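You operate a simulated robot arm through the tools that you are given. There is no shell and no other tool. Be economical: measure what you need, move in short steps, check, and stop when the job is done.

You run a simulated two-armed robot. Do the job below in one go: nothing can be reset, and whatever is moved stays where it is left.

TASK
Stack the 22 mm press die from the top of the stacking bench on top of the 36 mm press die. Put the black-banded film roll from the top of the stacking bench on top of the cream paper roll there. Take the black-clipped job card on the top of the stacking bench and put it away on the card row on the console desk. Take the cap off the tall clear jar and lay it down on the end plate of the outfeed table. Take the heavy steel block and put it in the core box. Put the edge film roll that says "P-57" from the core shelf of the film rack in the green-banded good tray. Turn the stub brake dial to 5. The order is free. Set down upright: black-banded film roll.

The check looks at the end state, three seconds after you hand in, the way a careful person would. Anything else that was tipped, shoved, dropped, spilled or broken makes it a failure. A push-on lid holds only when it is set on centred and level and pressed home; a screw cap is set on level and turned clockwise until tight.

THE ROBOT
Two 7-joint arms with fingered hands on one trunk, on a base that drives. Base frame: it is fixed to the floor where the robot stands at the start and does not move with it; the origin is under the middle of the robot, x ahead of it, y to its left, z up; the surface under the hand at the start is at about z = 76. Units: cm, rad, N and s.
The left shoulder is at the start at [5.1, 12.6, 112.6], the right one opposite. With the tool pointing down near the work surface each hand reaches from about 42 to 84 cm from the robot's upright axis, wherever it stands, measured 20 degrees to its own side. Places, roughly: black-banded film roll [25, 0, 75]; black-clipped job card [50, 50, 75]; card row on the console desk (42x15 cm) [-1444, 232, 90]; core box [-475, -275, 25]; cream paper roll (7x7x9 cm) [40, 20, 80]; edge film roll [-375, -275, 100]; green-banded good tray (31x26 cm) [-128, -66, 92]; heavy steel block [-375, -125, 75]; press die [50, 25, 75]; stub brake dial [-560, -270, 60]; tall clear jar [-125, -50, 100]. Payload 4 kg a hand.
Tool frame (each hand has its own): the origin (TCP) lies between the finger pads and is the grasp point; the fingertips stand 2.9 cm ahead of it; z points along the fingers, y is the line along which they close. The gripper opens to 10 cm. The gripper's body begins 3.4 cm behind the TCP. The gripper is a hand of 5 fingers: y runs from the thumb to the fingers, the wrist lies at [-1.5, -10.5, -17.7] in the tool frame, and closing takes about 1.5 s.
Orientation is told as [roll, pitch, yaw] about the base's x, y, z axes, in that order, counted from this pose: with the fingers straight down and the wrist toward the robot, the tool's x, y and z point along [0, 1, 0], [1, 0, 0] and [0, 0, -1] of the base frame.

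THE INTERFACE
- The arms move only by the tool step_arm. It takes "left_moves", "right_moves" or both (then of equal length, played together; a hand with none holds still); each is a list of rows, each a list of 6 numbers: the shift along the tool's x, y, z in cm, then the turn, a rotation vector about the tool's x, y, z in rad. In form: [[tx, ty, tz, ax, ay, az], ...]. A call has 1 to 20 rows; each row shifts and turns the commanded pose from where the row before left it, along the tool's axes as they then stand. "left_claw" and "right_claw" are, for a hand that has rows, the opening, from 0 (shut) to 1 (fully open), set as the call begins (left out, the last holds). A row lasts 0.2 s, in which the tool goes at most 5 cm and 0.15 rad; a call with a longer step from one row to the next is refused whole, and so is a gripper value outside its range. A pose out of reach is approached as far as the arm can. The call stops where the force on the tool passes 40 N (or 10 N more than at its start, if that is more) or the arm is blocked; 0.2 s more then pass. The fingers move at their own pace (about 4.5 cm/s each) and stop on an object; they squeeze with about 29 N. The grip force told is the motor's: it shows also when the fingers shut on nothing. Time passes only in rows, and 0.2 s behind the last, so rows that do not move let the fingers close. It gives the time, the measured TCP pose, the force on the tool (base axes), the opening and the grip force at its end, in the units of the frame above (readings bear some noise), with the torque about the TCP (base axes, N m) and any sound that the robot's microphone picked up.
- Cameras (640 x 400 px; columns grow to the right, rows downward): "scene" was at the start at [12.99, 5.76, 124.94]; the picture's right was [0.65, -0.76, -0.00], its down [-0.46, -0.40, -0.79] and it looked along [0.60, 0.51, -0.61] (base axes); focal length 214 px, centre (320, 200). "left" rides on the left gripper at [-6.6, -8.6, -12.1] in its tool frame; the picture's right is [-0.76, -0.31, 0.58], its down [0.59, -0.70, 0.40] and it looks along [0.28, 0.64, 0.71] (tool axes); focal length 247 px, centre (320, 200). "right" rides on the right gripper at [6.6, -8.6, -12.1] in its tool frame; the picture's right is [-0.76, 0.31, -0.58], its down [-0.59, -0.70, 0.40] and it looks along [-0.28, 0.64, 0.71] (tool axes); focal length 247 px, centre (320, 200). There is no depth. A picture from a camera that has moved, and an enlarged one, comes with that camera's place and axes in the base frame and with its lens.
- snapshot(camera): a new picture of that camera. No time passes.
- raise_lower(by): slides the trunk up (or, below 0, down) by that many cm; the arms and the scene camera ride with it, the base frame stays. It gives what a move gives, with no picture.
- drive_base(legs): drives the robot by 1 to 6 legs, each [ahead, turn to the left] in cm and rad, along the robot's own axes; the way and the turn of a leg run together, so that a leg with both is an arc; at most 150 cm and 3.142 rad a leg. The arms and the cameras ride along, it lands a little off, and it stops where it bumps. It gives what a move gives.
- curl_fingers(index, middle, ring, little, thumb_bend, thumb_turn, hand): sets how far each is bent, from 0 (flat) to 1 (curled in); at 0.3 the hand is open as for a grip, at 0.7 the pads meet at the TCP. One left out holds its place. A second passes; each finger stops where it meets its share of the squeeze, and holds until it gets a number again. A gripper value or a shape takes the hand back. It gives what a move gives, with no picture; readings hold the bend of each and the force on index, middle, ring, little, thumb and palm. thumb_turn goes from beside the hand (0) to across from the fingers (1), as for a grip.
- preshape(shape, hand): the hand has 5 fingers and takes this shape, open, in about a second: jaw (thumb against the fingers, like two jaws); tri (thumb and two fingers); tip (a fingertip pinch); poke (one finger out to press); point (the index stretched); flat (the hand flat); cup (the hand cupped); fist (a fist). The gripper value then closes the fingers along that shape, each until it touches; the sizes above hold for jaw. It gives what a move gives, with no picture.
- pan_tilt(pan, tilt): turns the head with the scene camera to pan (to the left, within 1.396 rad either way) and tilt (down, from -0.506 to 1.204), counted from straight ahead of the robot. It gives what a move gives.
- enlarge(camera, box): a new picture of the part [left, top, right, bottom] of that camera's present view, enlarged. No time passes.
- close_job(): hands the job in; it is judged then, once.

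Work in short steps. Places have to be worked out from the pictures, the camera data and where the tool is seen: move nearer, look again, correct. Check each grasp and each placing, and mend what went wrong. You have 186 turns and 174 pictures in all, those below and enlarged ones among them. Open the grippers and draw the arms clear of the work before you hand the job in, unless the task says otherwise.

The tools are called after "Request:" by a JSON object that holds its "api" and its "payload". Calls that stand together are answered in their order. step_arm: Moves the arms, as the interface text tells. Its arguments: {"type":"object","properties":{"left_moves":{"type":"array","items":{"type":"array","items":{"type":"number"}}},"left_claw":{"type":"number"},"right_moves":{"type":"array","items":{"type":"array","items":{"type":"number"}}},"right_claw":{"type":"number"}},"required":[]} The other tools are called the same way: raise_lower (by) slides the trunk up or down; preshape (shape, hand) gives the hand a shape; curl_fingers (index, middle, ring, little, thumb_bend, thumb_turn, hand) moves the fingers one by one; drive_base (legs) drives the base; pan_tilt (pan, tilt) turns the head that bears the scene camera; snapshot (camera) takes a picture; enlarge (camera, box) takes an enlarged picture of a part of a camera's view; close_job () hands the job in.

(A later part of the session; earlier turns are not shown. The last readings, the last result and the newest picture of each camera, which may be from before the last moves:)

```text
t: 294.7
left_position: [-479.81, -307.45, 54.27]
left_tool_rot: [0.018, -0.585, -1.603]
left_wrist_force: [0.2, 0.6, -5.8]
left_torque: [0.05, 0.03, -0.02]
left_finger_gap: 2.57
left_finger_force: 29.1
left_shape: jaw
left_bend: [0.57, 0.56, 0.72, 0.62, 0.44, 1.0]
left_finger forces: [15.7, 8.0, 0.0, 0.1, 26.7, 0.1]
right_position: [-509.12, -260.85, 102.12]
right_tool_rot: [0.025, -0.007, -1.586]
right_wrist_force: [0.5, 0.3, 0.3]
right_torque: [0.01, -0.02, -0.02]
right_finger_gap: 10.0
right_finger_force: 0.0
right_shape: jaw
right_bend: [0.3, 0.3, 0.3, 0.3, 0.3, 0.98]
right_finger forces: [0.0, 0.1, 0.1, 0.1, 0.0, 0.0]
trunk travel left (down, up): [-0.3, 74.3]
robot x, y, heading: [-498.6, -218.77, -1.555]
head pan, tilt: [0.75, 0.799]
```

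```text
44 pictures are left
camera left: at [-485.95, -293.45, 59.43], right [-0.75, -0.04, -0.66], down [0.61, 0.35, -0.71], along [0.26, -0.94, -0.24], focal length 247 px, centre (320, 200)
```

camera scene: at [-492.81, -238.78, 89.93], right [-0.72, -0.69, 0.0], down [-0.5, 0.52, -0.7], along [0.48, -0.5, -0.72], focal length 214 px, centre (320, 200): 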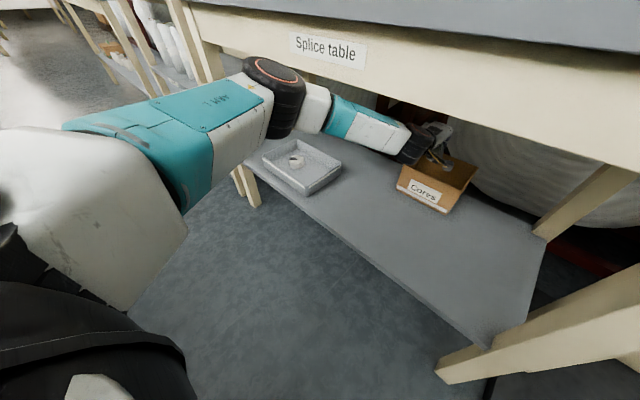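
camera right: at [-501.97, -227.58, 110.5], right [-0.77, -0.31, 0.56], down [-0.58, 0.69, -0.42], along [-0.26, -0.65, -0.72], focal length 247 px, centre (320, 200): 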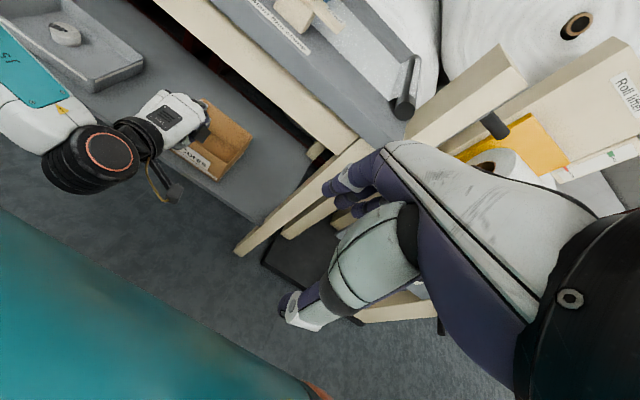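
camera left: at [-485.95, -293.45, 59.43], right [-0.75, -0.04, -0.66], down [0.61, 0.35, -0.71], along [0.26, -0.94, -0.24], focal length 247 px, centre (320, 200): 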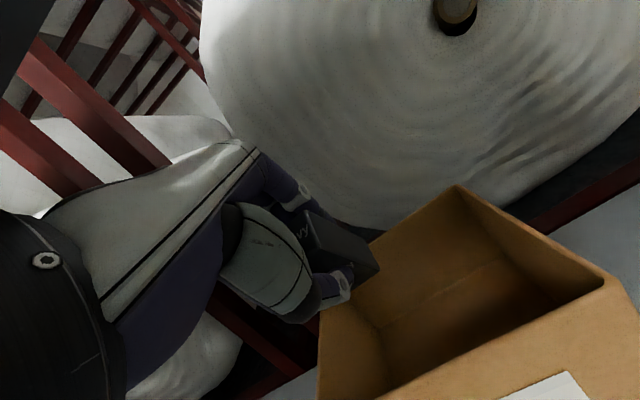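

The block is over the box opening. I go 2 cm further, lower into the box, then pull the box back by its front wall by driving back.

Request:
{"api": "drive_base", "payload": {"legs": [[2, 0]]}}

Request:
{"api": "step_arm", "payload": {"left_moves": [[-1, -1.1, 1.67, 0, 0, 0], [-1, -1.1, 1.67, 0, 0, 0], [0, -1.1, 1.67, 0, 0, 0], [0, -0.6, 0.8, 0, 0, 0], [0, 0, 0, 0, 0, 0]]}}

Request:
{"api": "snapshot", "payload": {"camera": "left"}}

```text
t: 295.5
left_position: [-479.34, -308.3, 52.96]
left_tool_rot: [0.018, -0.565, -1.602]
left_wrist_force: [-0.3, 0.8, -5.3]
left_torque: [0.11, 0.01, 0.01]
left_finger_gap: 2.59
left_finger_force: 29.3
left_shape: jaw
left_bend: [0.57, 0.56, 0.72, 0.62, 0.44, 1.0]
left_finger forces: [15.7, 7.9, 0.1, 0.0, 26.8, 0.1]
right_position: [-508.85, -262.08, 102.37]
right_tool_rot: [0.026, -0.013, -1.586]
right_wrist_force: [0.5, 0.0, -0.4]
right_torque: [0.01, 0.0, -0.01]
right_finger_gap: 9.99
right_finger_force: 0.1
right_shape: jaw
right_bend: [0.3, 0.3, 0.3, 0.3, 0.3, 0.98]
right_finger forces: [0.0, 0.1, 0.0, 0.0, 0.0, 0.0]
trunk travel left (down, up): [-0.3, 74.3]
robot x, y, heading: [-498.45, -220.7, -1.56]
head pan, tilt: [0.75, 0.799]
```

```text
t: 296.7
left_position: [-479.22, -304.95, 48.94]
left_tool_rot: [0.021, -0.572, -1.605]
left_wrist_force: [-0.7, 0.1, -5.2]
left_torque: [0.06, 0.0, -0.01]
left_finger_gap: 2.61
left_finger_force: 29.0
left_shape: jaw
left_bend: [0.57, 0.56, 0.72, 0.62, 0.44, 1.0]
left_finger forces: [15.8, 7.8, 0.1, 0.1, 26.8, 0.0]
left hand out of reach, approached as far as the arm can: row 1, 2, 3, 4
right_position: [-509.24, -262.01, 102.67]
right_tool_rot: [0.03, -0.018, -1.587]
right_wrist_force: [0.2, 0.8, -0.1]
right_torque: [0.0, -0.01, -0.01]
right_finger_gap: 10.01
right_finger_force: 0.1
right_shape: jaw
right_bend: [0.3, 0.3, 0.3, 0.3, 0.3, 0.98]
right_finger forces: [0.0, 0.0, 0.1, 0.1, 0.0, 0.1]
trunk travel left (down, up): [-0.3, 74.3]
robot x, y, heading: [-498.53, -220.93, -1.556]
head pan, tilt: [0.75, 0.799]
```

```text
43 pictures are left
camera left: at [-485.45, -291.12, 54.19], right [-0.75, -0.04, -0.66], down [0.61, 0.36, -0.7], along [0.27, -0.93, -0.25], focal length 247 px, centre (320, 200)
```

left: 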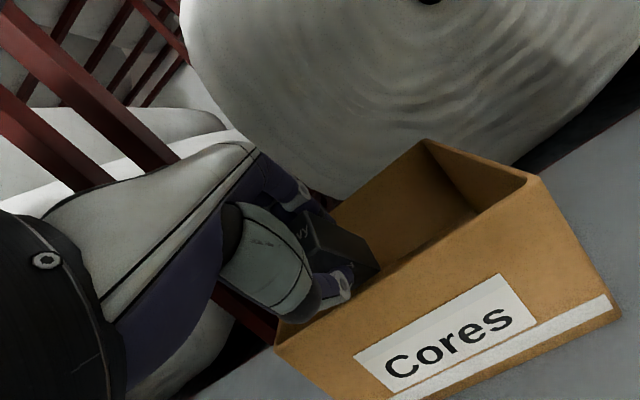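

The block tip is just behind the front wall. I drive back 10 cm to test whether the box follows.

Request:
{"api": "drive_base", "payload": {"legs": [[-10, 0]]}}

Request:
{"api": "snapshot", "payload": {"camera": "left"}}

```text
t: 297.8
left_position: [-479.01, -294.94, 48.19]
left_tool_rot: [0.023, -0.562, -1.604]
left_wrist_force: [0.1, -1.2, -6.2]
left_torque: [0.07, 0.05, -0.03]
left_finger_gap: 2.65
left_finger_force: 29.1
left_shape: jaw
left_bend: [0.56, 0.56, 0.72, 0.62, 0.43, 1.0]
left_finger forces: [15.8, 8.6, 0.0, 0.0, 27.3, 0.0]
right_position: [-509.18, -252.63, 102.26]
right_tool_rot: [0.029, -0.011, -1.584]
right_wrist_force: [0.2, -0.5, -0.7]
right_torque: [0.03, 0.05, 0.02]
right_finger_gap: 9.99
right_finger_force: 0.0
right_shape: jaw
right_bend: [0.3, 0.3, 0.3, 0.3, 0.3, 0.98]
right_finger forces: [0.1, 0.1, 0.0, 0.1, 0.1, 0.0]
trunk travel left (down, up): [-0.3, 74.3]
robot x, y, heading: [-498.31, -210.53, -1.552]
head pan, tilt: [0.75, 0.799]
```

```text
42 pictures are left
camera left: at [-485.39, -281.3, 53.55], right [-0.75, -0.03, -0.67], down [0.61, 0.37, -0.7], along [0.27, -0.93, -0.26], focal length 247 px, centre (320, 200)
```

left: 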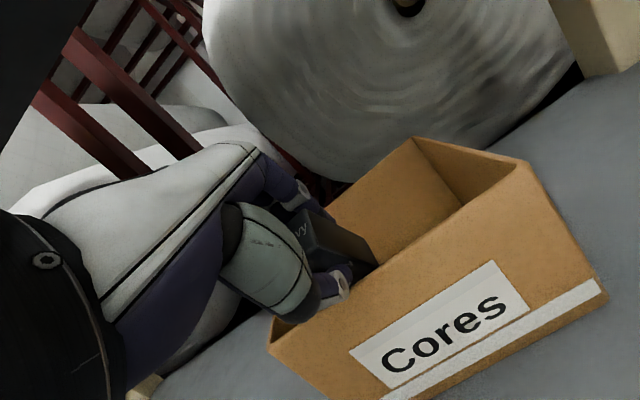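

The box follows. Its front is now at about -294.4; originally it was about -275.4. I pull 19 cm more.

Request:
{"api": "drive_base", "payload": {"legs": [[-19, 0]]}}

Request:
{"api": "pan_tilt", "payload": {"pan": 0.25, "tilt": 0.7}}

Request:
{"api": "snapshot", "payload": {"camera": "scene"}}

Request:
{"api": "snapshot", "payload": {"camera": "left"}}

```text
t: 299.4
left_position: [-479.53, -276.45, 48.19]
left_tool_rot: [0.021, -0.565, -1.605]
left_wrist_force: [0.3, 0.9, -3.5]
left_torque: [0.08, 0.03, 0.0]
left_finger_gap: 2.62
left_finger_force: 29.0
left_shape: jaw
left_bend: [0.56, 0.56, 0.72, 0.62, 0.43, 1.0]
left_finger forces: [16.3, 8.6, 0.0, 0.1, 30.2, 0.1]
right_position: [-509.59, -233.87, 102.35]
right_tool_rot: [0.031, -0.009, -1.585]
right_wrist_force: [-0.1, -0.5, 0.4]
right_torque: [0.03, 0.02, 0.03]
right_finger_gap: 9.97
right_finger_force: 0.0
right_shape: jaw
right_bend: [0.3, 0.3, 0.3, 0.3, 0.3, 0.98]
right_finger forces: [0.0, 0.0, 0.0, 0.0, 0.1, 0.0]
trunk travel left (down, up): [-0.3, 74.3]
robot x, y, heading: [-499.25, -192.28, -1.553]
head pan, tilt: [0.75, 0.799]
```

```text
t: 300.3
left_position: [-479.54, -276.37, 48.16]
left_tool_rot: [0.021, -0.565, -1.605]
left_wrist_force: [-0.1, -1.0, -3.3]
left_torque: [0.06, 0.01, 0.01]
left_finger_gap: 2.64
left_finger_force: 29.1
left_shape: jaw
left_bend: [0.56, 0.56, 0.72, 0.62, 0.43, 1.0]
left_finger forces: [16.6, 8.8, 0.0, 0.0, 31.5, 0.0]
right_position: [-509.64, -233.89, 102.18]
right_tool_rot: [0.033, -0.011, -1.586]
right_wrist_force: [0.6, 1.1, -0.8]
right_torque: [0.02, 0.04, -0.01]
right_finger_gap: 9.99
right_finger_force: 0.1
right_shape: jaw
right_bend: [0.3, 0.3, 0.3, 0.3, 0.3, 0.98]
right_finger forces: [0.0, 0.0, 0.0, 0.0, 0.0, 0.0]
trunk travel left (down, up): [-0.3, 74.3]
robot x, y, heading: [-499.08, -192.08, -1.556]
head pan, tilt: [0.25, 0.7]
```

```text
41 pictures are left
camera scene: at [-496.49, -219.38, 90.76], right [-0.97, -0.26, 0.0], down [-0.17, 0.62, -0.76], along [0.2, -0.74, -0.64], focal length 214 px, centre (320, 200)
```

scene: 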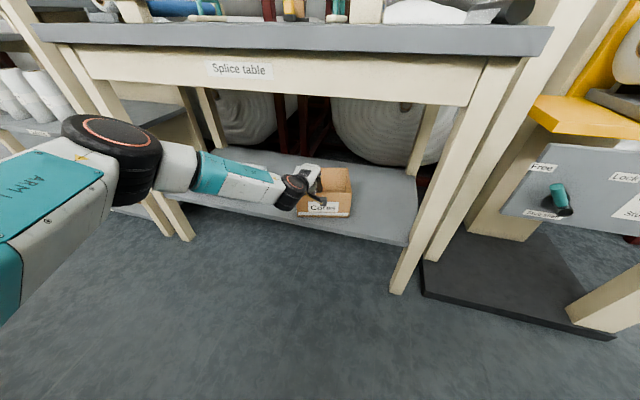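

```text
40 pictures are left
camera left: at [-485.79, -262.63, 53.65], right [-0.75, -0.03, -0.67], down [0.61, 0.37, -0.7], along [0.27, -0.93, -0.25], focal length 247 px, centre (320, 200)
```

left: 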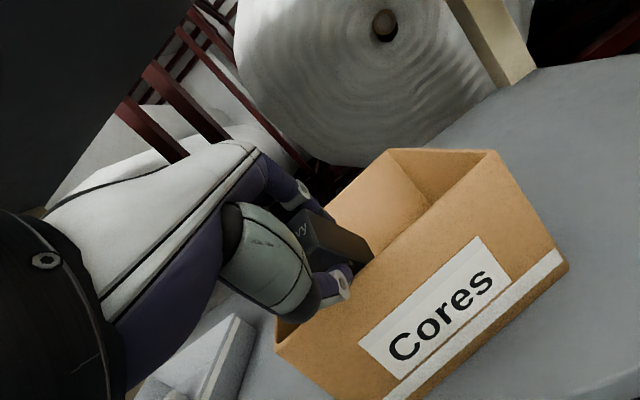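

The box is back near its original place. I move 5 cm forward inside the box, lower a bit and release the block.

Request:
{"api": "drive_base", "payload": {"legs": [[5.5, 0]]}}

Request:
{"api": "step_arm", "payload": {"left_moves": [[0, -0.5, 1.0, 0, 0, 0], [0, -0.5, 1.0, 0, 0, 0], [0, 0, 0, 0, 0, 0]]}}

Request:
{"api": "step_arm", "payload": {"left_moves": [[0, 0, 0, 0, 0, 0], [0, 0, 0, 0, 0, 0], [0, 0, 0, 0, 0, 0], [0, 0, 0, 0, 0, 0], [0, 0, 0, 0, 0, 0], [0, 0, -1, 0, 0, 0], [0, 0.5, -2, 0, 0, 0], [0, 0.5, -3, 0, 0, 0], [0, 0, 0, 0, 0, 0]], "left_claw": 0.75}}

Request:
{"api": "snapshot", "payload": {"camera": "left"}}

```text
t: 301.2
left_position: [-479.38, -281.89, 48.18]
left_tool_rot: [0.021, -0.564, -1.605]
left_wrist_force: [-0.4, 0.3, -6.6]
left_torque: [0.06, 0.02, 0.02]
left_finger_gap: 2.64
left_finger_force: 29.3
left_shape: jaw
left_bend: [0.56, 0.56, 0.72, 0.62, 0.43, 1.0]
left_finger forces: [16.0, 8.3, 0.0, 0.1, 27.1, 0.0]
right_position: [-509.56, -239.46, 102.29]
right_tool_rot: [0.031, -0.01, -1.585]
right_wrist_force: [-0.1, -0.8, 0.3]
right_torque: [0.04, -0.01, 0.01]
right_finger_gap: 9.96
right_finger_force: 0.1
right_shape: jaw
right_bend: [0.3, 0.3, 0.3, 0.3, 0.3, 0.98]
right_finger forces: [0.0, 0.0, 0.1, 0.0, 0.0, 0.1]
trunk travel left (down, up): [-0.3, 74.3]
robot x, y, heading: [-499.09, -197.53, -1.555]
head pan, tilt: [0.25, 0.7]
```

```text
t: 302.0
left_position: [-478.69, -281.2, 46.63]
left_tool_rot: [0.021, -0.561, -1.605]
left_wrist_force: [0.4, -0.6, -6.0]
left_torque: [0.04, 0.02, 0.05]
left_finger_gap: 2.63
left_finger_force: 29.3
left_shape: jaw
left_bend: [0.56, 0.56, 0.72, 0.62, 0.43, 1.0]
left_finger forces: [15.8, 8.4, 0.0, 0.1, 27.2, 0.1]
left hand out of reach, approached as far as the arm can: row 1, 2
right_position: [-509.58, -239.33, 102.24]
right_tool_rot: [0.03, -0.011, -1.584]
right_wrist_force: [0.6, -0.4, -0.3]
right_torque: [0.04, 0.01, 0.0]
right_finger_gap: 9.98
right_finger_force: 0.0
right_shape: jaw
right_bend: [0.3, 0.3, 0.3, 0.3, 0.3, 0.98]
right_finger forces: [0.0, 0.1, 0.0, 0.0, 0.1, 0.0]
trunk travel left (down, up): [-0.3, 74.3]
robot x, y, heading: [-498.69, -197.84, -1.559]
head pan, tilt: [0.25, 0.7]
```

```text
t: 304.0
left_position: [-478.77, -278.8, 52.36]
left_tool_rot: [0.022, -0.562, -1.604]
left_wrist_force: [0.6, 0.3, 2.0]
left_torque: [-0.01, -0.02, 0.0]
left_finger_gap: 7.46
left_finger_force: 0.0
left_shape: jaw
left_bend: [0.4, 0.34, 0.25, 0.39, 0.3, 0.99]
left_finger forces: [0.0, 0.0, 0.0, 0.0, 0.0, 0.1]
right_position: [-509.49, -239.32, 102.27]
right_tool_rot: [0.032, -0.01, -1.584]
right_wrist_force: [1.0, 0.9, -0.8]
right_torque: [-0.01, 0.0, 0.01]
right_finger_gap: 10.0
right_finger_force: 0.1
right_shape: jaw
right_bend: [0.3, 0.3, 0.3, 0.3, 0.3, 0.98]
right_finger forces: [0.1, 0.1, 0.0, 0.0, 0.1, 0.0]
trunk travel left (down, up): [-0.3, 74.3]
robot x, y, heading: [-498.97, -197.43, -1.556]
head pan, tilt: [0.25, 0.7]
```

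```text
39 pictures are left
camera left: at [-485.11, -265.0, 57.77], right [-0.75, -0.03, -0.67], down [0.61, 0.37, -0.7], along [0.27, -0.93, -0.25], focal length 247 px, centre (320, 200)
```

left: 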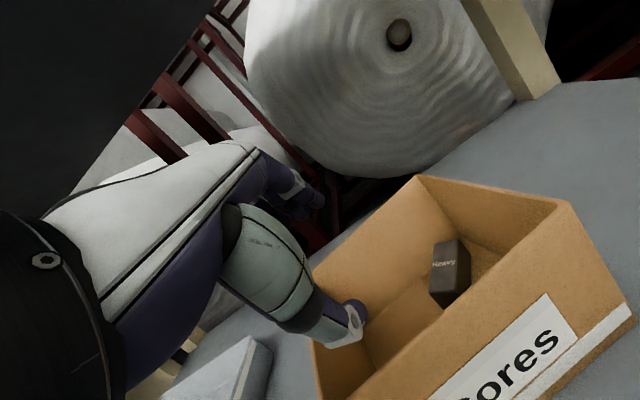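

The heavy block lies inside the Cores box. I lift the left hand out, retract it, raise the trunk and move to the dial stand.

Request:
{"api": "step_arm", "payload": {"left_moves": [[0, 1.6, -2.54, 0, 0, 0], [0, 1.6, -2.54, 0, 0, 0], [0, 1.0, -2.0, 0, 0, 0], [0, -3.3, -2.1, 0, 0, 0], [0, -3.3, -2.1, 0, 0, 0], [0, -3.3, -2.1, 0, 0, 0], [0, -3.3, -2.1, 0, 0, 0], [0, -3.3, -2.1, 0, 0, 0], [0, 0, 0, 0.14, 0, 0], [0, 0, 0, 0.14, 0, 0], [0, 0, 0, 0.14, 0, 0], [0, 0, 0, 0.14, 0, 0], [0, 0, 0, 0, 0, 0]], "left_claw": 1}}

Request:
{"api": "raise_lower", "payload": {"by": 18}}

Request:
{"api": "drive_base", "payload": {"legs": [[0, -1.586], [48, 0], [0, 1.571]]}}

Request:
{"api": "pan_tilt", "payload": {"pan": -0.1, "tilt": 0.6}}

Request:
{"api": "snapshot", "payload": {"camera": "scene"}}

```text
t: 306.8
left_position: [-478.53, -259.1, 60.75]
left_tool_rot: [0.019, -0.004, -1.594]
left_wrist_force: [0.3, -0.5, -0.3]
left_torque: [-0.03, -0.02, -0.01]
left_finger_gap: 9.98
left_finger_force: 0.0
left_shape: jaw
left_bend: [0.3, 0.3, 0.3, 0.3, 0.3, 0.98]
left_finger forces: [0.1, 0.1, 0.1, 0.0, 0.0, 0.0]
right_position: [-509.51, -239.35, 102.28]
right_tool_rot: [0.032, -0.013, -1.585]
right_wrist_force: [-0.1, -1.4, 0.3]
right_torque: [0.02, 0.0, -0.02]
right_finger_gap: 9.98
right_finger_force: 0.2
right_shape: jaw
right_bend: [0.3, 0.3, 0.3, 0.3, 0.3, 0.98]
right_finger forces: [0.0, 0.0, 0.0, 0.0, 0.0, 0.0]
trunk travel left (down, up): [-0.3, 74.3]
robot x, y, heading: [-499.27, -197.59, -1.556]
head pan, tilt: [0.25, 0.7]
```

```text
t: 308.8
left_position: [-478.45, -259.14, 78.57]
left_tool_rot: [0.017, -0.002, -1.594]
left_wrist_force: [-0.4, 0.3, -0.5]
left_torque: [0.01, 0.04, -0.01]
left_finger_gap: 10.0
left_finger_force: 0.1
left_shape: jaw
left_bend: [0.3, 0.3, 0.3, 0.3, 0.3, 0.98]
left_finger forces: [0.0, 0.0, 0.1, 0.0, 0.0, 0.1]
right_position: [-509.46, -239.43, 120.25]
right_tool_rot: [0.031, -0.012, -1.585]
right_wrist_force: [-0.8, -0.2, -0.2]
right_torque: [0.02, -0.01, 0.0]
right_finger_gap: 10.0
right_finger_force: 0.1
right_shape: jaw
right_bend: [0.3, 0.3, 0.3, 0.3, 0.3, 0.98]
right_finger forces: [0.1, 0.1, 0.0, 0.1, 0.0, 0.0]
trunk travel left (down, up): [-18.3, 56.3]
robot x, y, heading: [-498.69, -197.89, -1.557]
head pan, tilt: [0.25, 0.7]
```

```text
t: 319.6
left_position: [-527.37, -259.7, 78.66]
left_tool_rot: [0.019, -0.004, -1.599]
left_wrist_force: [-0.2, -0.3, 0.7]
left_torque: [0.0, -0.01, 0.0]
left_finger_gap: 9.98
left_finger_force: 0.1
left_shape: jaw
left_bend: [0.3, 0.3, 0.3, 0.3, 0.3, 0.98]
left_finger forces: [0.0, 0.1, 0.0, 0.0, 0.0, 0.0]
right_position: [-558.16, -239.69, 120.3]
right_tool_rot: [0.031, -0.012, -1.589]
right_wrist_force: [-0.4, 0.1, 0.3]
right_torque: [-0.03, 0.01, 0.01]
right_finger_gap: 9.99
right_finger_force: 0.0
right_shape: jaw
right_bend: [0.3, 0.3, 0.3, 0.3, 0.3, 0.98]
right_finger forces: [0.0, 0.1, 0.1, 0.1, 0.1, 0.1]
trunk travel left (down, up): [-18.3, 56.3]
robot x, y, heading: [-547.41, -197.89, -1.562]
head pan, tilt: [0.25, 0.7]
```

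```text
t: 320.4
left_position: [-527.35, -259.47, 78.7]
left_tool_rot: [0.019, -0.002, -1.598]
left_wrist_force: [-0.9, 0.0, 0.6]
left_torque: [-0.01, -0.01, -0.01]
left_finger_gap: 9.99
left_finger_force: 0.1
left_shape: jaw
left_bend: [0.3, 0.3, 0.3, 0.3, 0.3, 0.98]
left_finger forces: [0.0, 0.0, 0.0, 0.1, 0.0, 0.1]
right_position: [-558.12, -239.6, 120.23]
right_tool_rot: [0.031, -0.013, -1.59]
right_wrist_force: [-0.3, 0.1, -0.2]
right_torque: [0.02, 0.0, 0.02]
right_finger_gap: 9.98
right_finger_force: 0.1
right_shape: jaw
right_bend: [0.3, 0.3, 0.3, 0.3, 0.3, 0.98]
right_finger forces: [0.1, 0.0, 0.1, 0.1, 0.0, 0.0]
trunk travel left (down, up): [-18.3, 56.3]
robot x, y, heading: [-547.19, -197.64, -1.558]
head pan, tilt: [-0.099, 0.6]
```

```text
38 pictures are left
camera scene: at [-548.08, -217.57, 110.79], right [-1.0, 0.09, 0.0], down [0.05, 0.56, -0.82], along [-0.07, -0.82, -0.57], focal length 214 px, centre (320, 200)
```

scene: 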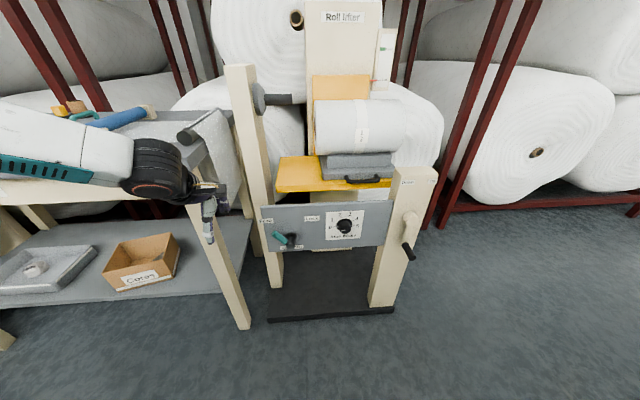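

Request:
{"api": "enlarge", "payload": {"camera": "scene", "box": [260, 190, 420, 270]}}

```text
4.00 times, centred on (340, 230) of scene
camera zoom: at [-548.08, -217.57, 110.79], right [-1.0, 0.09, 0.0], down [0.05, 0.56, -0.82], along [-0.07, -0.82, -0.57], focal length 858 px, centre (240, 80)
```

zoom: 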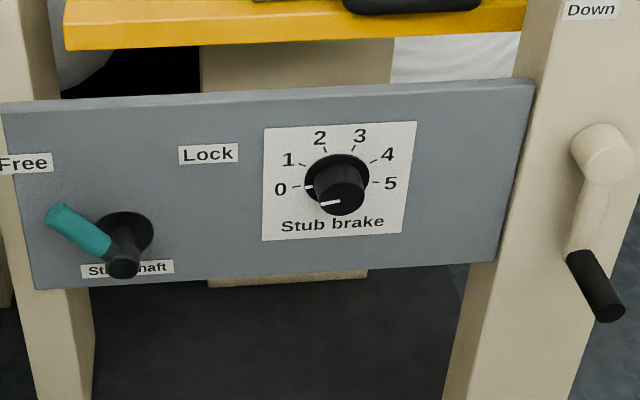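

The dial is at 0 (pointer left); 5 is 180° clockwise. Knob axis is at about [-561, y, 61.5], panel at y about -272.7. I turn the right hand to point forward, then lower it in front of the knob.

Request:
{"api": "step_arm", "payload": {"right_moves": [[0, 0, 0, -0.143, 0, 0], [0, 0, 0, -0.143, 0, 0], [0, 0, 0, -0.143, 0, 0], [0, 0, 0, -0.143, 0, 0], [0, 0, 0, -0.143, 0, 0], [0, 0, 0, -0.143, 0, 0], [0, 0, 0, -0.143, 0, 0], [0, 0, 0, -0.143, 0, 0], [0, 0, 0, -0.143, 0, 0], [0, 0, 0, -0.143, 0, 0], [0, 0, 0, -0.13, 0, 0], [0, 0, 0, 0, 0, 0]]}}

Request:
{"api": "step_arm", "payload": {"right_moves": [[-0.2, -4.5, 0, 0, 0, 0], [-0.2, -4.5, 0, 0, 0, 0], [-0.2, -4.5, 0, 0, 0, 0], [-0.2, -4.5, 0, 0, 0, 0], [-0.2, -4.5, 0, 0, 0, 0], [-0.2, -4.5, 0, 0, 0, 0], [-0.2, -4.5, 0, 0, 0, 0], [-0.2, -4.5, 0, 0, 0, 0], [-0.2, -4.5, 0, 0, 0, 0], [-0.2, -4.5, 0, 0, 0, 0], [-0.2, -4.5, 0, 0, 0, 0], [-0.2, -4.5, 0, 0, 0, 0], [-0.2, -4.5, 0, 0, 0, 0], [0, 0, 0, 0, 0, 0]]}}

Request:
{"api": "snapshot", "payload": {"camera": "scene"}}

```text
t: 323.0
left_position: [-527.23, -259.52, 78.7]
left_tool_rot: [0.019, -0.005, -1.598]
left_wrist_force: [0.0, -0.5, -0.2]
left_torque: [-0.01, -0.03, -0.01]
left_finger_gap: 9.98
left_finger_force: 0.0
left_shape: jaw
left_bend: [0.3, 0.3, 0.3, 0.3, 0.3, 0.98]
left_finger forces: [0.1, 0.0, 0.1, 0.1, 0.1, 0.0]
right_position: [-556.08, -243.12, 124.76]
right_tool_rot: [1.609, -1.542, 3.088]
right_wrist_force: [0.4, -0.4, -0.7]
right_torque: [0.04, 0.0, 0.02]
right_finger_gap: 9.99
right_finger_force: 0.1
right_shape: jaw
right_bend: [0.3, 0.3, 0.3, 0.3, 0.3, 0.98]
right_finger forces: [0.1, 0.0, 0.0, 0.0, 0.0, 0.0]
right hand out of reach, approached as far as the arm can: row 8, 9, 10, 11
trunk travel left (down, up): [-18.3, 56.3]
robot x, y, heading: [-547.56, -197.84, -1.558]
head pan, tilt: [-0.099, 0.6]
```

```text
t: 326.0
left_position: [-527.32, -259.69, 78.72]
left_tool_rot: [0.017, -0.004, -1.599]
left_wrist_force: [0.8, 0.2, -0.4]
left_torque: [0.0, 0.02, 0.0]
left_finger_gap: 10.01
left_finger_force: 0.0
left_shape: jaw
left_bend: [0.3, 0.3, 0.3, 0.3, 0.3, 0.98]
left_finger forces: [0.0, 0.1, 0.0, 0.1, 0.1, 0.0]
right_position: [-554.3, -247.78, 68.02]
right_tool_rot: [1.601, -1.539, 3.093]
right_wrist_force: [0.1, -0.2, 0.1]
right_torque: [0.0, 0.06, 0.02]
right_finger_gap: 9.97
right_finger_force: 0.1
right_shape: jaw
right_bend: [0.3, 0.3, 0.3, 0.3, 0.3, 0.98]
right_finger forces: [0.0, 0.1, 0.0, 0.0, 0.1, 0.1]
right hand out of reach, approached as far as the arm can: row 1, 2, 3, 4
trunk travel left (down, up): [-18.3, 56.3]
robot x, y, heading: [-547.46, -197.47, -1.563]
head pan, tilt: [-0.099, 0.6]
```

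```text
36 pictures are left
camera scene: at [-548.08, -217.57, 110.8], right [-1.0, 0.09, 0.0], down [0.05, 0.56, -0.82], along [-0.07, -0.82, -0.57], focal length 214 px, centre (320, 200)
```

scene: 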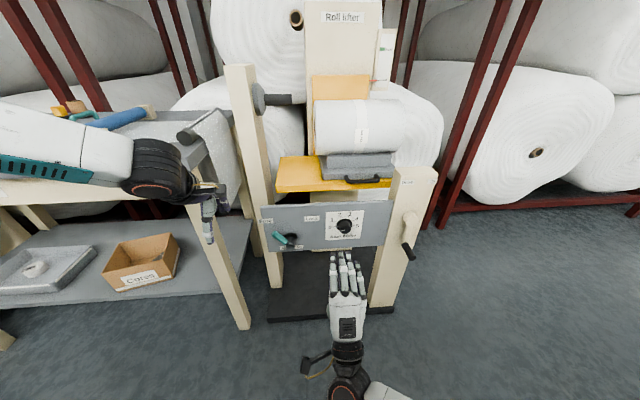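

The right hand points forward nicely. I move it level with the knob axis, standing off, and pre-turn it counter-clockwise by 0.75 rad.

Request:
{"api": "step_arm", "payload": {"right_moves": [[-1.7, -1.65, 3.2, 0, 0, 0], [-1.7, -1.65, 3.2, 0, 0, 0], [-1.7, -1.6, 3.2, 0, 0, 0], [-1.6, -1.6, 3.2, 0, 0, 0], [0, 0, 0, 0, 0, -0.149], [0, 0, 0, 0, 0, -0.149], [0, 0, 0, 0, 0, -0.149], [0, 0, 0, 0, 0, -0.149], [0, 0, 0, 0, 0, -0.149], [0, 0, 0, 0, 0, 0]]}}

Request:
{"api": "snapshot", "payload": {"camera": "right"}}

Request:
{"api": "enlarge", "payload": {"camera": "scene", "box": [260, 180, 420, 300]}}

```text
t: 328.2
left_position: [-527.24, -259.57, 78.75]
left_tool_rot: [0.017, -0.005, -1.599]
left_wrist_force: [-1.1, -0.6, -0.2]
left_torque: [0.02, -0.04, -0.02]
left_finger_gap: 10.0
left_finger_force: 0.0
left_shape: jaw
left_bend: [0.3, 0.3, 0.3, 0.3, 0.3, 0.98]
left_finger forces: [0.1, 0.0, 0.0, 0.0, 0.0, 0.0]
right_position: [-561.03, -260.41, 61.59]
right_tool_rot: [-1.573, -0.853, -0.018]
right_wrist_force: [0.6, -0.8, -0.2]
right_torque: [-0.01, 0.0, -0.02]
right_finger_gap: 9.97
right_finger_force: 0.1
right_shape: jaw
right_bend: [0.3, 0.3, 0.3, 0.3, 0.3, 0.98]
right_finger forces: [0.1, 0.0, 0.1, 0.1, 0.0, 0.1]
trunk travel left (down, up): [-18.3, 56.3]
robot x, y, heading: [-547.23, -197.59, -1.563]
head pan, tilt: [-0.099, 0.6]
```

```text
35 pictures are left
camera right: at [-561.55, -248.36, 50.84], right [-0.36, 0.58, 0.73], down [-0.91, -0.38, -0.14], along [0.19, -0.72, 0.67], focal length 247 px, centre (320, 200)
```

right: 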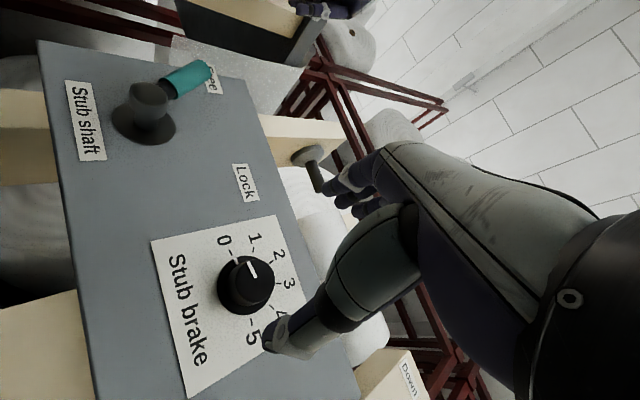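

```text
3.33 times, centred on (340, 240) of scene
camera zoom: at [-548.09, -217.57, 110.79], right [-1.0, 0.09, 0.0], down [0.05, 0.56, -0.82], along [-0.07, -0.82, -0.57], focal length 715 px, centre (253, 67)
```

zoom: 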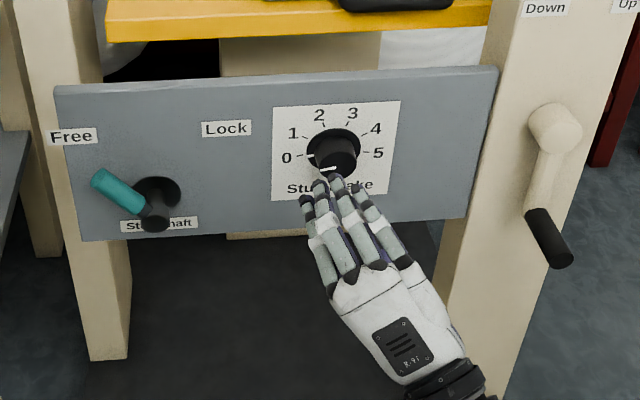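

Both views agree on the knob face at about [-561.5, -273, 60.6]. I correct and advance 12 cm with open jaws around the knob.

Request:
{"api": "step_arm", "payload": {"right_moves": [[0.32, -0.93, 0, 0, 0, 0], [0, 0, 3, 0, 0, 0], [0, 0, 3, 0, 0, 0], [0, 0, 3, 0, 0, 0], [0, 0, 1.5, 0, 0, 0], [0, 0, 1, 0, 0, 0], [0, 0, 0, 0, 0, 0]]}}

Request:
{"api": "snapshot", "payload": {"camera": "right"}}

```text
t: 329.6
left_position: [-527.37, -259.51, 78.64]
left_tool_rot: [0.018, -0.003, -1.598]
left_wrist_force: [0.9, 0.4, -0.2]
left_torque: [-0.02, 0.03, 0.01]
left_finger_gap: 9.97
left_finger_force: 0.0
left_shape: jaw
left_bend: [0.3, 0.3, 0.3, 0.3, 0.3, 0.98]
left_finger forces: [0.0, 0.1, 0.0, 0.1, 0.1, 0.1]
right_position: [-561.28, -271.38, 60.28]
right_tool_rot: [-1.571, -0.858, -0.009]
right_wrist_force: [1.1, 17.8, 3.4]
right_torque: [0.4, 0.05, -0.51]
right_finger_gap: 9.98
right_finger_force: 0.0
right_shape: jaw
right_bend: [0.3, 0.3, 0.3, 0.3, 0.28, 1.0]
right_finger forces: [0.0, 3.3, 0.0, 0.1, 14.4, 0.0]
trunk travel left (down, up): [-18.3, 56.3]
robot x, y, heading: [-547.71, -197.84, -1.559]
head pan, tilt: [-0.099, 0.6]
stopped in row 7 (right hand): the force on the tool passed its limit at 47 N (the readings are from after the stop); the commanded pose is now the measured one
```

```text
33 pictures are left
camera right: at [-561.87, -259.29, 49.63], right [-0.37, 0.58, 0.73], down [-0.91, -0.39, -0.15], along [0.2, -0.71, 0.67], focal length 247 px, centre (320, 200)
```

right: 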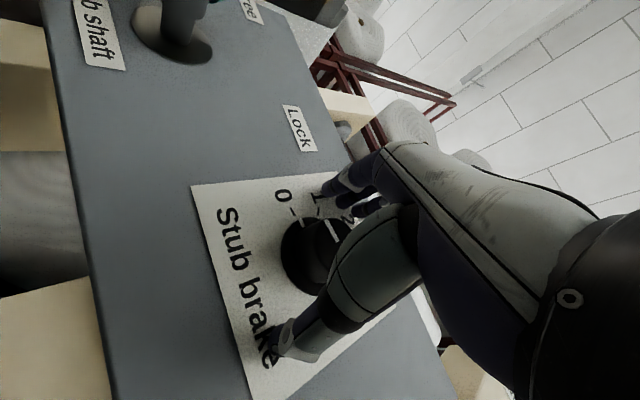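

The fingertips touched the panel with the knob centred between them. I back off 0.6 cm, close, and turn clockwise.

Request:
{"api": "step_arm", "payload": {"right_moves": [[0, 0, -0.6, 0, 0, 0], [0, 0, 0, 0, 0, 0], [0, 0, 0, 0, 0, 0], [0, 0, 0, 0, 0, 0], [0, 0, 0, 0, 0, 0], [0, 0, 0, 0, 0, 0], [0, 0, 0, 0, 0, 0], [0, 0, 0, 0, 0, 0], [0, 0, 0, 0, 0, 0]], "right_claw": 0}}

Request:
{"api": "step_arm", "payload": {"right_moves": [[0, 0, 0, 0, 0, 0.145], [0, 0, 0, 0, 0, 0.145], [0, 0, 0, 0, 0, 0.145], [0, 0, 0, 0, 0, 0.145], [0, 0, 0, 0, 0, 0.145], [0, 0, 0, 0, 0, 0.145], [0, 0, 0, 0, 0, 0.145], [0, 0, 0, 0, 0, 0.145], [0, 0, 0, 0, 0, 0.145], [0, 0, 0, 0, 0, 0.145], [0, 0, 0, 0, 0, 0]]}}

Request:
{"api": "snapshot", "payload": {"camera": "right"}}

```text
t: 331.6
left_position: [-527.32, -259.52, 78.75]
left_tool_rot: [0.018, -0.005, -1.6]
left_wrist_force: [-0.3, 0.3, -0.9]
left_torque: [0.02, -0.01, 0.0]
left_finger_gap: 9.99
left_finger_force: 0.2
left_shape: jaw
left_bend: [0.3, 0.3, 0.3, 0.3, 0.3, 0.98]
left_finger forces: [0.0, 0.1, 0.0, 0.0, 0.0, 0.0]
right_position: [-561.25, -270.85, 60.48]
right_tool_rot: [-1.573, -0.856, -0.009]
right_wrist_force: [12.8, -1.3, 7.8]
right_torque: [-0.24, -0.02, 0.38]
right_finger_gap: 4.51
right_finger_force: 29.1
right_shape: jaw
right_bend: [0.6, 0.45, 0.73, 0.56, 0.46, 1.0]
right_finger forces: [25.7, 1.5, 2.0, 0.0, 16.9, 0.0]
trunk travel left (down, up): [-18.3, 56.3]
robot x, y, heading: [-547.11, -197.81, -1.559]
head pan, tilt: [-0.099, 0.6]
```

```text
t: 334.0
left_position: [-527.21, -259.62, 78.73]
left_tool_rot: [0.019, -0.007, -1.598]
left_wrist_force: [-0.6, 0.5, 0.1]
left_torque: [-0.03, 0.03, 0.03]
left_finger_gap: 10.0
left_finger_force: 0.0
left_shape: jaw
left_bend: [0.3, 0.3, 0.3, 0.3, 0.3, 0.98]
left_finger forces: [0.0, 0.0, 0.0, 0.0, 0.1, 0.0]
right_position: [-564.19, -268.92, 62.15]
right_tool_rot: [1.567, -1.125, 3.138]
right_wrist_force: [22.6, 14.8, -2.5]
right_torque: [0.22, -0.12, 1.19]
right_finger_gap: 3.64
right_finger_force: 29.1
right_shape: jaw
right_bend: [0.71, 0.46, 0.74, 0.56, 0.46, 0.81]
right_finger forces: [9.4, 0.0, 0.0, 0.1, 39.8, 0.0]
right hand out of reach, approached as far as the arm can: row 4, 5, 7, 8, 9, 10
trunk travel left (down, up): [-18.3, 56.3]
robot x, y, heading: [-547.23, -197.71, -1.566]
head pan, tilt: [-0.099, 0.6]
```

```text
32 pictures are left
camera right: at [-554.56, -257.05, 57.29], right [-0.81, 0.58, -0.05], down [-0.23, -0.4, -0.89], along [-0.54, -0.71, 0.46], focal length 247 px, centre (320, 200)
```

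right: 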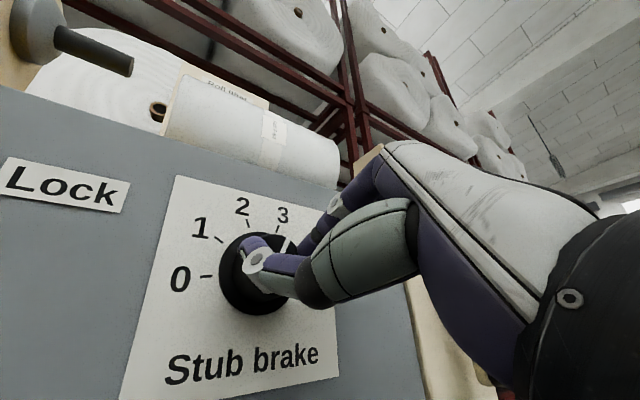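

The pointer has moved to about 3.3. I release, back off, turn the hand counter-clockwise and look at the knob.

Request:
{"api": "step_arm", "payload": {"right_moves": [[0, 0, 0, 0, 0, 0], [0, 0, 0, 0, 0, 0], [0, 0, 0, 0, 0, 0], [0, 0, 0, 0, 0, 0], [0, 0, 0, 0, 0, 0], [0, 0, 0, 0, 0, 0], [0, 0, -3, 0, 0, 0], [0, 0, -4, 0, 0, 0], [0, 0, 0, 0, 0, -0.149], [0, 0, 0, 0, 0, -0.149], [0, 0, 0, 0, 0, -0.149], [0, 0, 0, 0, 0, -0.149], [0, 0, 0, 0, 0, -0.149], [0, 0, 0, 0, 0, -0.149], [0, 0, 0, 0, 0, -0.149], [0, 0, 0, 0, 0, -0.149], [0, 0, 0, 0, 0, -0.149], [0, 0, 0, 0, 0, 0]], "right_claw": 1}}

Request:
{"api": "snapshot", "payload": {"camera": "right"}}

```text
t: 337.8
left_position: [-527.21, -259.56, 78.62]
left_tool_rot: [0.019, -0.003, -1.599]
left_wrist_force: [-0.2, -0.3, 0.4]
left_torque: [0.03, -0.03, 0.02]
left_finger_gap: 9.98
left_finger_force: 0.1
left_shape: jaw
left_bend: [0.3, 0.3, 0.3, 0.3, 0.3, 0.98]
left_finger forces: [0.0, 0.0, 0.0, 0.0, 0.0, 0.0]
right_position: [-564.36, -262.19, 62.12]
right_tool_rot: [-1.568, -0.676, -0.012]
right_wrist_force: [0.5, 0.2, 0.0]
right_torque: [0.0, 0.02, -0.01]
right_finger_gap: 9.97
right_finger_force: 0.0
right_shape: jaw
right_bend: [0.3, 0.3, 0.3, 0.3, 0.3, 0.98]
right_finger forces: [0.0, 0.0, 0.0, 0.1, 0.0, 0.0]
trunk travel left (down, up): [-18.3, 56.3]
robot x, y, heading: [-547.66, -197.86, -1.56]
head pan, tilt: [-0.099, 0.6]
```

```text
31 pictures are left
camera right: at [-566.9, -250.08, 51.82], right [-0.23, 0.58, 0.78], down [-0.92, -0.39, 0.02], along [0.32, -0.72, 0.62], focal length 247 px, centre (320, 200)
```

right: 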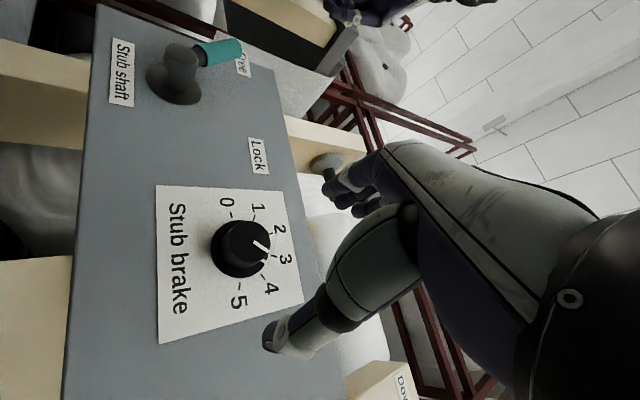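

The pointer is at about 3.3; about 1.07 rad remains. I recentre on the knob, advance, grip and turn.

Request:
{"api": "step_arm", "payload": {"right_moves": [[2.92, 1.24, 0, 0, 0, 0], [0, 0, 3, 0, 0, 0], [0, 0, 3, 0, 0, 0], [0, 0, 2.6, 0, 0, 0], [0, 0, 0, 0, 0, 0]]}}

Request:
{"api": "step_arm", "payload": {"right_moves": [[0, 0, 0, 0, 0, 0], [0, 0, 0, 0, 0, 0], [0, 0, 0, 0, 0, 0], [0, 0, 0, 0, 0, 0], [0, 0, 0, 0, 0, 0], [0, 0, 0, 0, 0, 0], [0, 0, 0, 0, 0, 0], [0, 0, 0, 0, 0, 0], [0, 0, 0, 0, 0, 0.134], [0, 0, 0, 0, 0, 0.134], [0, 0, 0, 0, 0, 0.134], [0, 0, 0, 0, 0, 0.134], [0, 0, 0, 0, 0, 0.134], [0, 0, 0, 0, 0, 0.134], [0, 0, 0, 0, 0, 0.134], [0, 0, 0, 0, 0, 0.134], [0, 0, 0, 0, 0, 0]], "right_claw": 0}}

Request:
{"api": "snapshot", "payload": {"camera": "right"}}

```text
t: 339.0
left_position: [-527.39, -259.6, 78.85]
left_tool_rot: [0.016, -0.003, -1.599]
left_wrist_force: [-0.1, -1.0, -0.8]
left_torque: [-0.01, -0.02, -0.03]
left_finger_gap: 10.01
left_finger_force: 0.1
left_shape: jaw
left_bend: [0.3, 0.3, 0.3, 0.3, 0.3, 0.98]
left_finger forces: [0.0, 0.0, 0.0, 0.0, 0.1, 0.1]
right_position: [-561.56, -270.75, 60.57]
right_tool_rot: [-1.569, -0.675, -0.013]
right_wrist_force: [-0.1, 0.7, 0.4]
right_torque: [-0.01, 0.01, 0.01]
right_finger_gap: 9.98
right_finger_force: 0.1
right_shape: jaw
right_bend: [0.3, 0.3, 0.3, 0.3, 0.3, 0.98]
right_finger forces: [0.1, 0.0, 0.0, 0.1, 0.0, 0.0]
trunk travel left (down, up): [-18.3, 56.3]
robot x, y, heading: [-547.48, -197.8, -1.557]
head pan, tilt: [-0.099, 0.6]
```

```text
t: 342.6
left_position: [-527.32, -259.73, 78.41]
left_tool_rot: [0.017, -0.001, -1.598]
left_wrist_force: [0.4, 1.2, 1.1]
left_torque: [0.02, 0.03, 0.01]
left_finger_gap: 10.0
left_finger_force: 0.1
left_shape: jaw
left_bend: [0.3, 0.3, 0.3, 0.3, 0.3, 0.98]
left_finger forces: [0.1, 0.0, 0.0, 0.0, 0.1, 0.0]
right_position: [-561.27, -270.84, 61.19]
right_tool_rot: [1.526, -1.429, 3.134]
right_wrist_force: [5.0, -5.2, -16.6]
right_torque: [0.49, 0.06, 0.17]
right_finger_gap: 3.3
right_finger_force: 29.2
right_shape: jaw
right_bend: [0.5, 0.51, 0.74, 0.54, 0.45, 1.0]
right_finger forces: [10.9, 4.8, 0.0, 0.1, 32.0, 0.0]
right hand out of reach, approached as far as the arm can: row 15
trunk travel left (down, up): [-18.3, 56.3]
robot x, y, heading: [-547.48, -197.83, -1.558]
head pan, tilt: [-0.099, 0.6]
```

```text
30 pictures are left
camera right: at [-553.0, -259.11, 53.77], right [-0.76, 0.61, 0.2], down [-0.5, -0.37, -0.78], along [-0.41, -0.7, 0.59], focal length 247 px, centre (320, 200)
```

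right: 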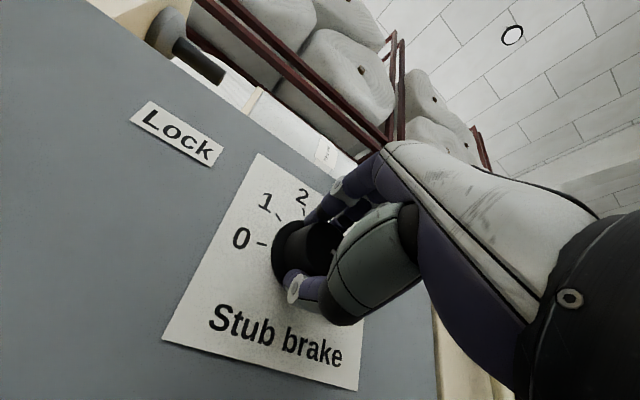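

I release, back off and check the pointer.

Request:
{"api": "step_arm", "payload": {"right_moves": [[0, 0, 0, 0, 0, 0], [0, 0, 0, 0, 0, 0], [0, 0, 0, 0, 0, 0], [0, 0, 0, 0, 0, 0], [0, 0, 0, 0, 0, 0], [0, 0, 0, 0, 0, 0], [0, 0, -3, 0, 0, 0], [0, 0, -3, 0, 0, 0], [0, 0, -3, 0, 0, 0], [0, 0, 0, 0, 0, 0]], "right_claw": 1}}

Request:
{"api": "enlarge", "payload": {"camera": "scene", "box": [300, 195, 380, 255]}}

Request:
{"api": "enlarge", "payload": {"camera": "right", "box": [160, 160, 340, 340]}}

```text
t: 344.8
left_position: [-527.28, -259.72, 78.72]
left_tool_rot: [0.017, -0.002, -1.599]
left_wrist_force: [-0.1, -0.3, -0.9]
left_torque: [-0.03, 0.0, 0.01]
left_finger_gap: 10.02
left_finger_force: 0.0
left_shape: jaw
left_bend: [0.3, 0.3, 0.3, 0.3, 0.3, 0.98]
left_finger forces: [0.0, 0.1, 0.0, 0.0, 0.1, 0.0]
right_position: [-560.84, -261.81, 61.65]
right_tool_rot: [1.577, -1.431, 3.082]
right_wrist_force: [0.6, 0.2, -0.1]
right_torque: [0.0, 0.03, -0.03]
right_finger_gap: 9.97
right_finger_force: 0.1
right_shape: jaw
right_bend: [0.3, 0.3, 0.3, 0.3, 0.3, 0.98]
right_finger forces: [0.0, 0.0, 0.1, 0.0, 0.0, 0.1]
trunk travel left (down, up): [-18.3, 56.3]
robot x, y, heading: [-547.49, -198.01, -1.564]
head pan, tilt: [-0.099, 0.6]
```

```text
6.67 times, centred on (340, 225) of scene
camera zoom: at [-548.07, -217.56, 110.8], right [-1.0, 0.09, 0.0], down [0.05, 0.56, -0.82], along [-0.08, -0.82, -0.57], focal length 1430 px, centre (187, 33)
```

zoom: 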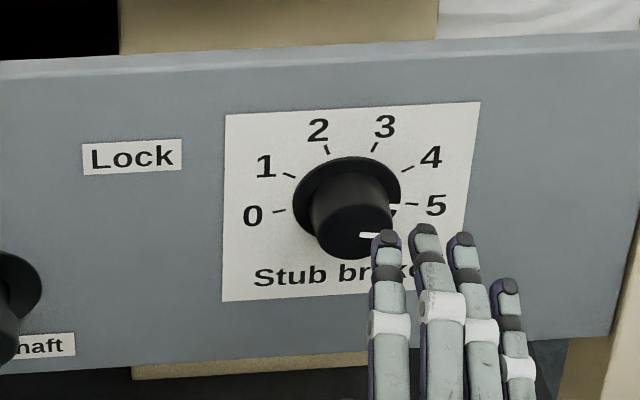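

```text
2.22 times, centred on (250, 250) of right
camera zoom: at [-552.68, -250.15, 54.09], right [-0.76, 0.62, 0.2], down [-0.5, -0.37, -0.78], along [-0.41, -0.69, 0.6], focal length 549 px, centre (476, 89)
```

zoom: 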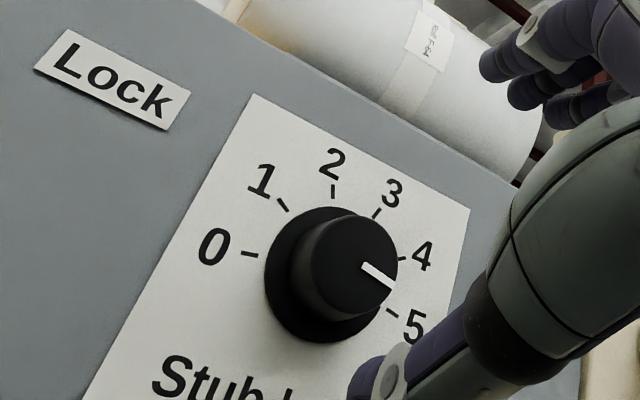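

The pointer is near 5; I move the hand out of the view and zoom to judge the exact angle.

Request:
{"api": "step_arm", "payload": {"right_moves": [[0, -3, -3, 0, 0, 0], [0, -3, -3, 0, 0, 0], [0, 0, 0, 0, 0, 0]]}}

Request:
{"api": "enlarge", "payload": {"camera": "scene", "box": [320, 205, 370, 245]}}

```text
t: 345.6
left_position: [-527.32, -259.68, 78.62]
left_tool_rot: [0.016, -0.003, -1.599]
left_wrist_force: [-0.1, -0.3, -0.7]
left_torque: [-0.03, 0.0, 0.0]
left_finger_gap: 9.98
left_finger_force: 0.1
left_shape: jaw
left_bend: [0.3, 0.3, 0.3, 0.3, 0.3, 0.98]
left_finger forces: [0.0, 0.0, 0.1, 0.1, 0.0, 0.0]
right_position: [-559.73, -255.5, 55.67]
right_tool_rot: [1.584, -1.429, 3.078]
right_wrist_force: [0.3, 0.8, -0.3]
right_torque: [0.01, 0.0, -0.01]
right_finger_gap: 10.0
right_finger_force: 0.1
right_shape: jaw
right_bend: [0.3, 0.3, 0.3, 0.3, 0.3, 0.98]
right_finger forces: [0.0, 0.0, 0.0, 0.0, 0.0, 0.1]
trunk travel left (down, up): [-18.3, 56.3]
robot x, y, heading: [-547.34, -198.03, -1.563]
head pan, tilt: [-0.099, 0.6]
```

```text
10.00 times, centred on (345, 225) of scene
camera zoom: at [-548.07, -217.56, 110.8], right [-1.0, 0.09, 0.0], down [0.05, 0.56, -0.82], along [-0.08, -0.82, -0.57], focal length 2145 px, centre (70, -50)
```

zoom: 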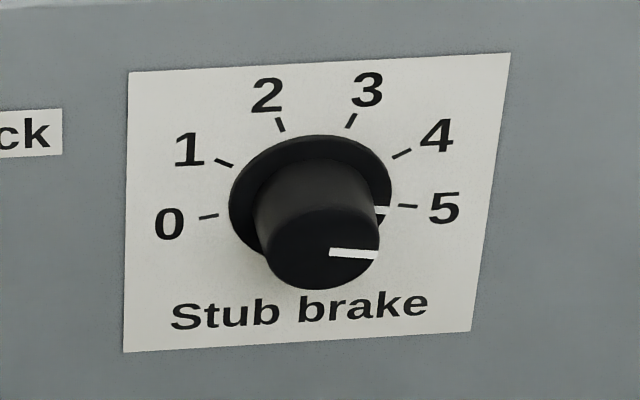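

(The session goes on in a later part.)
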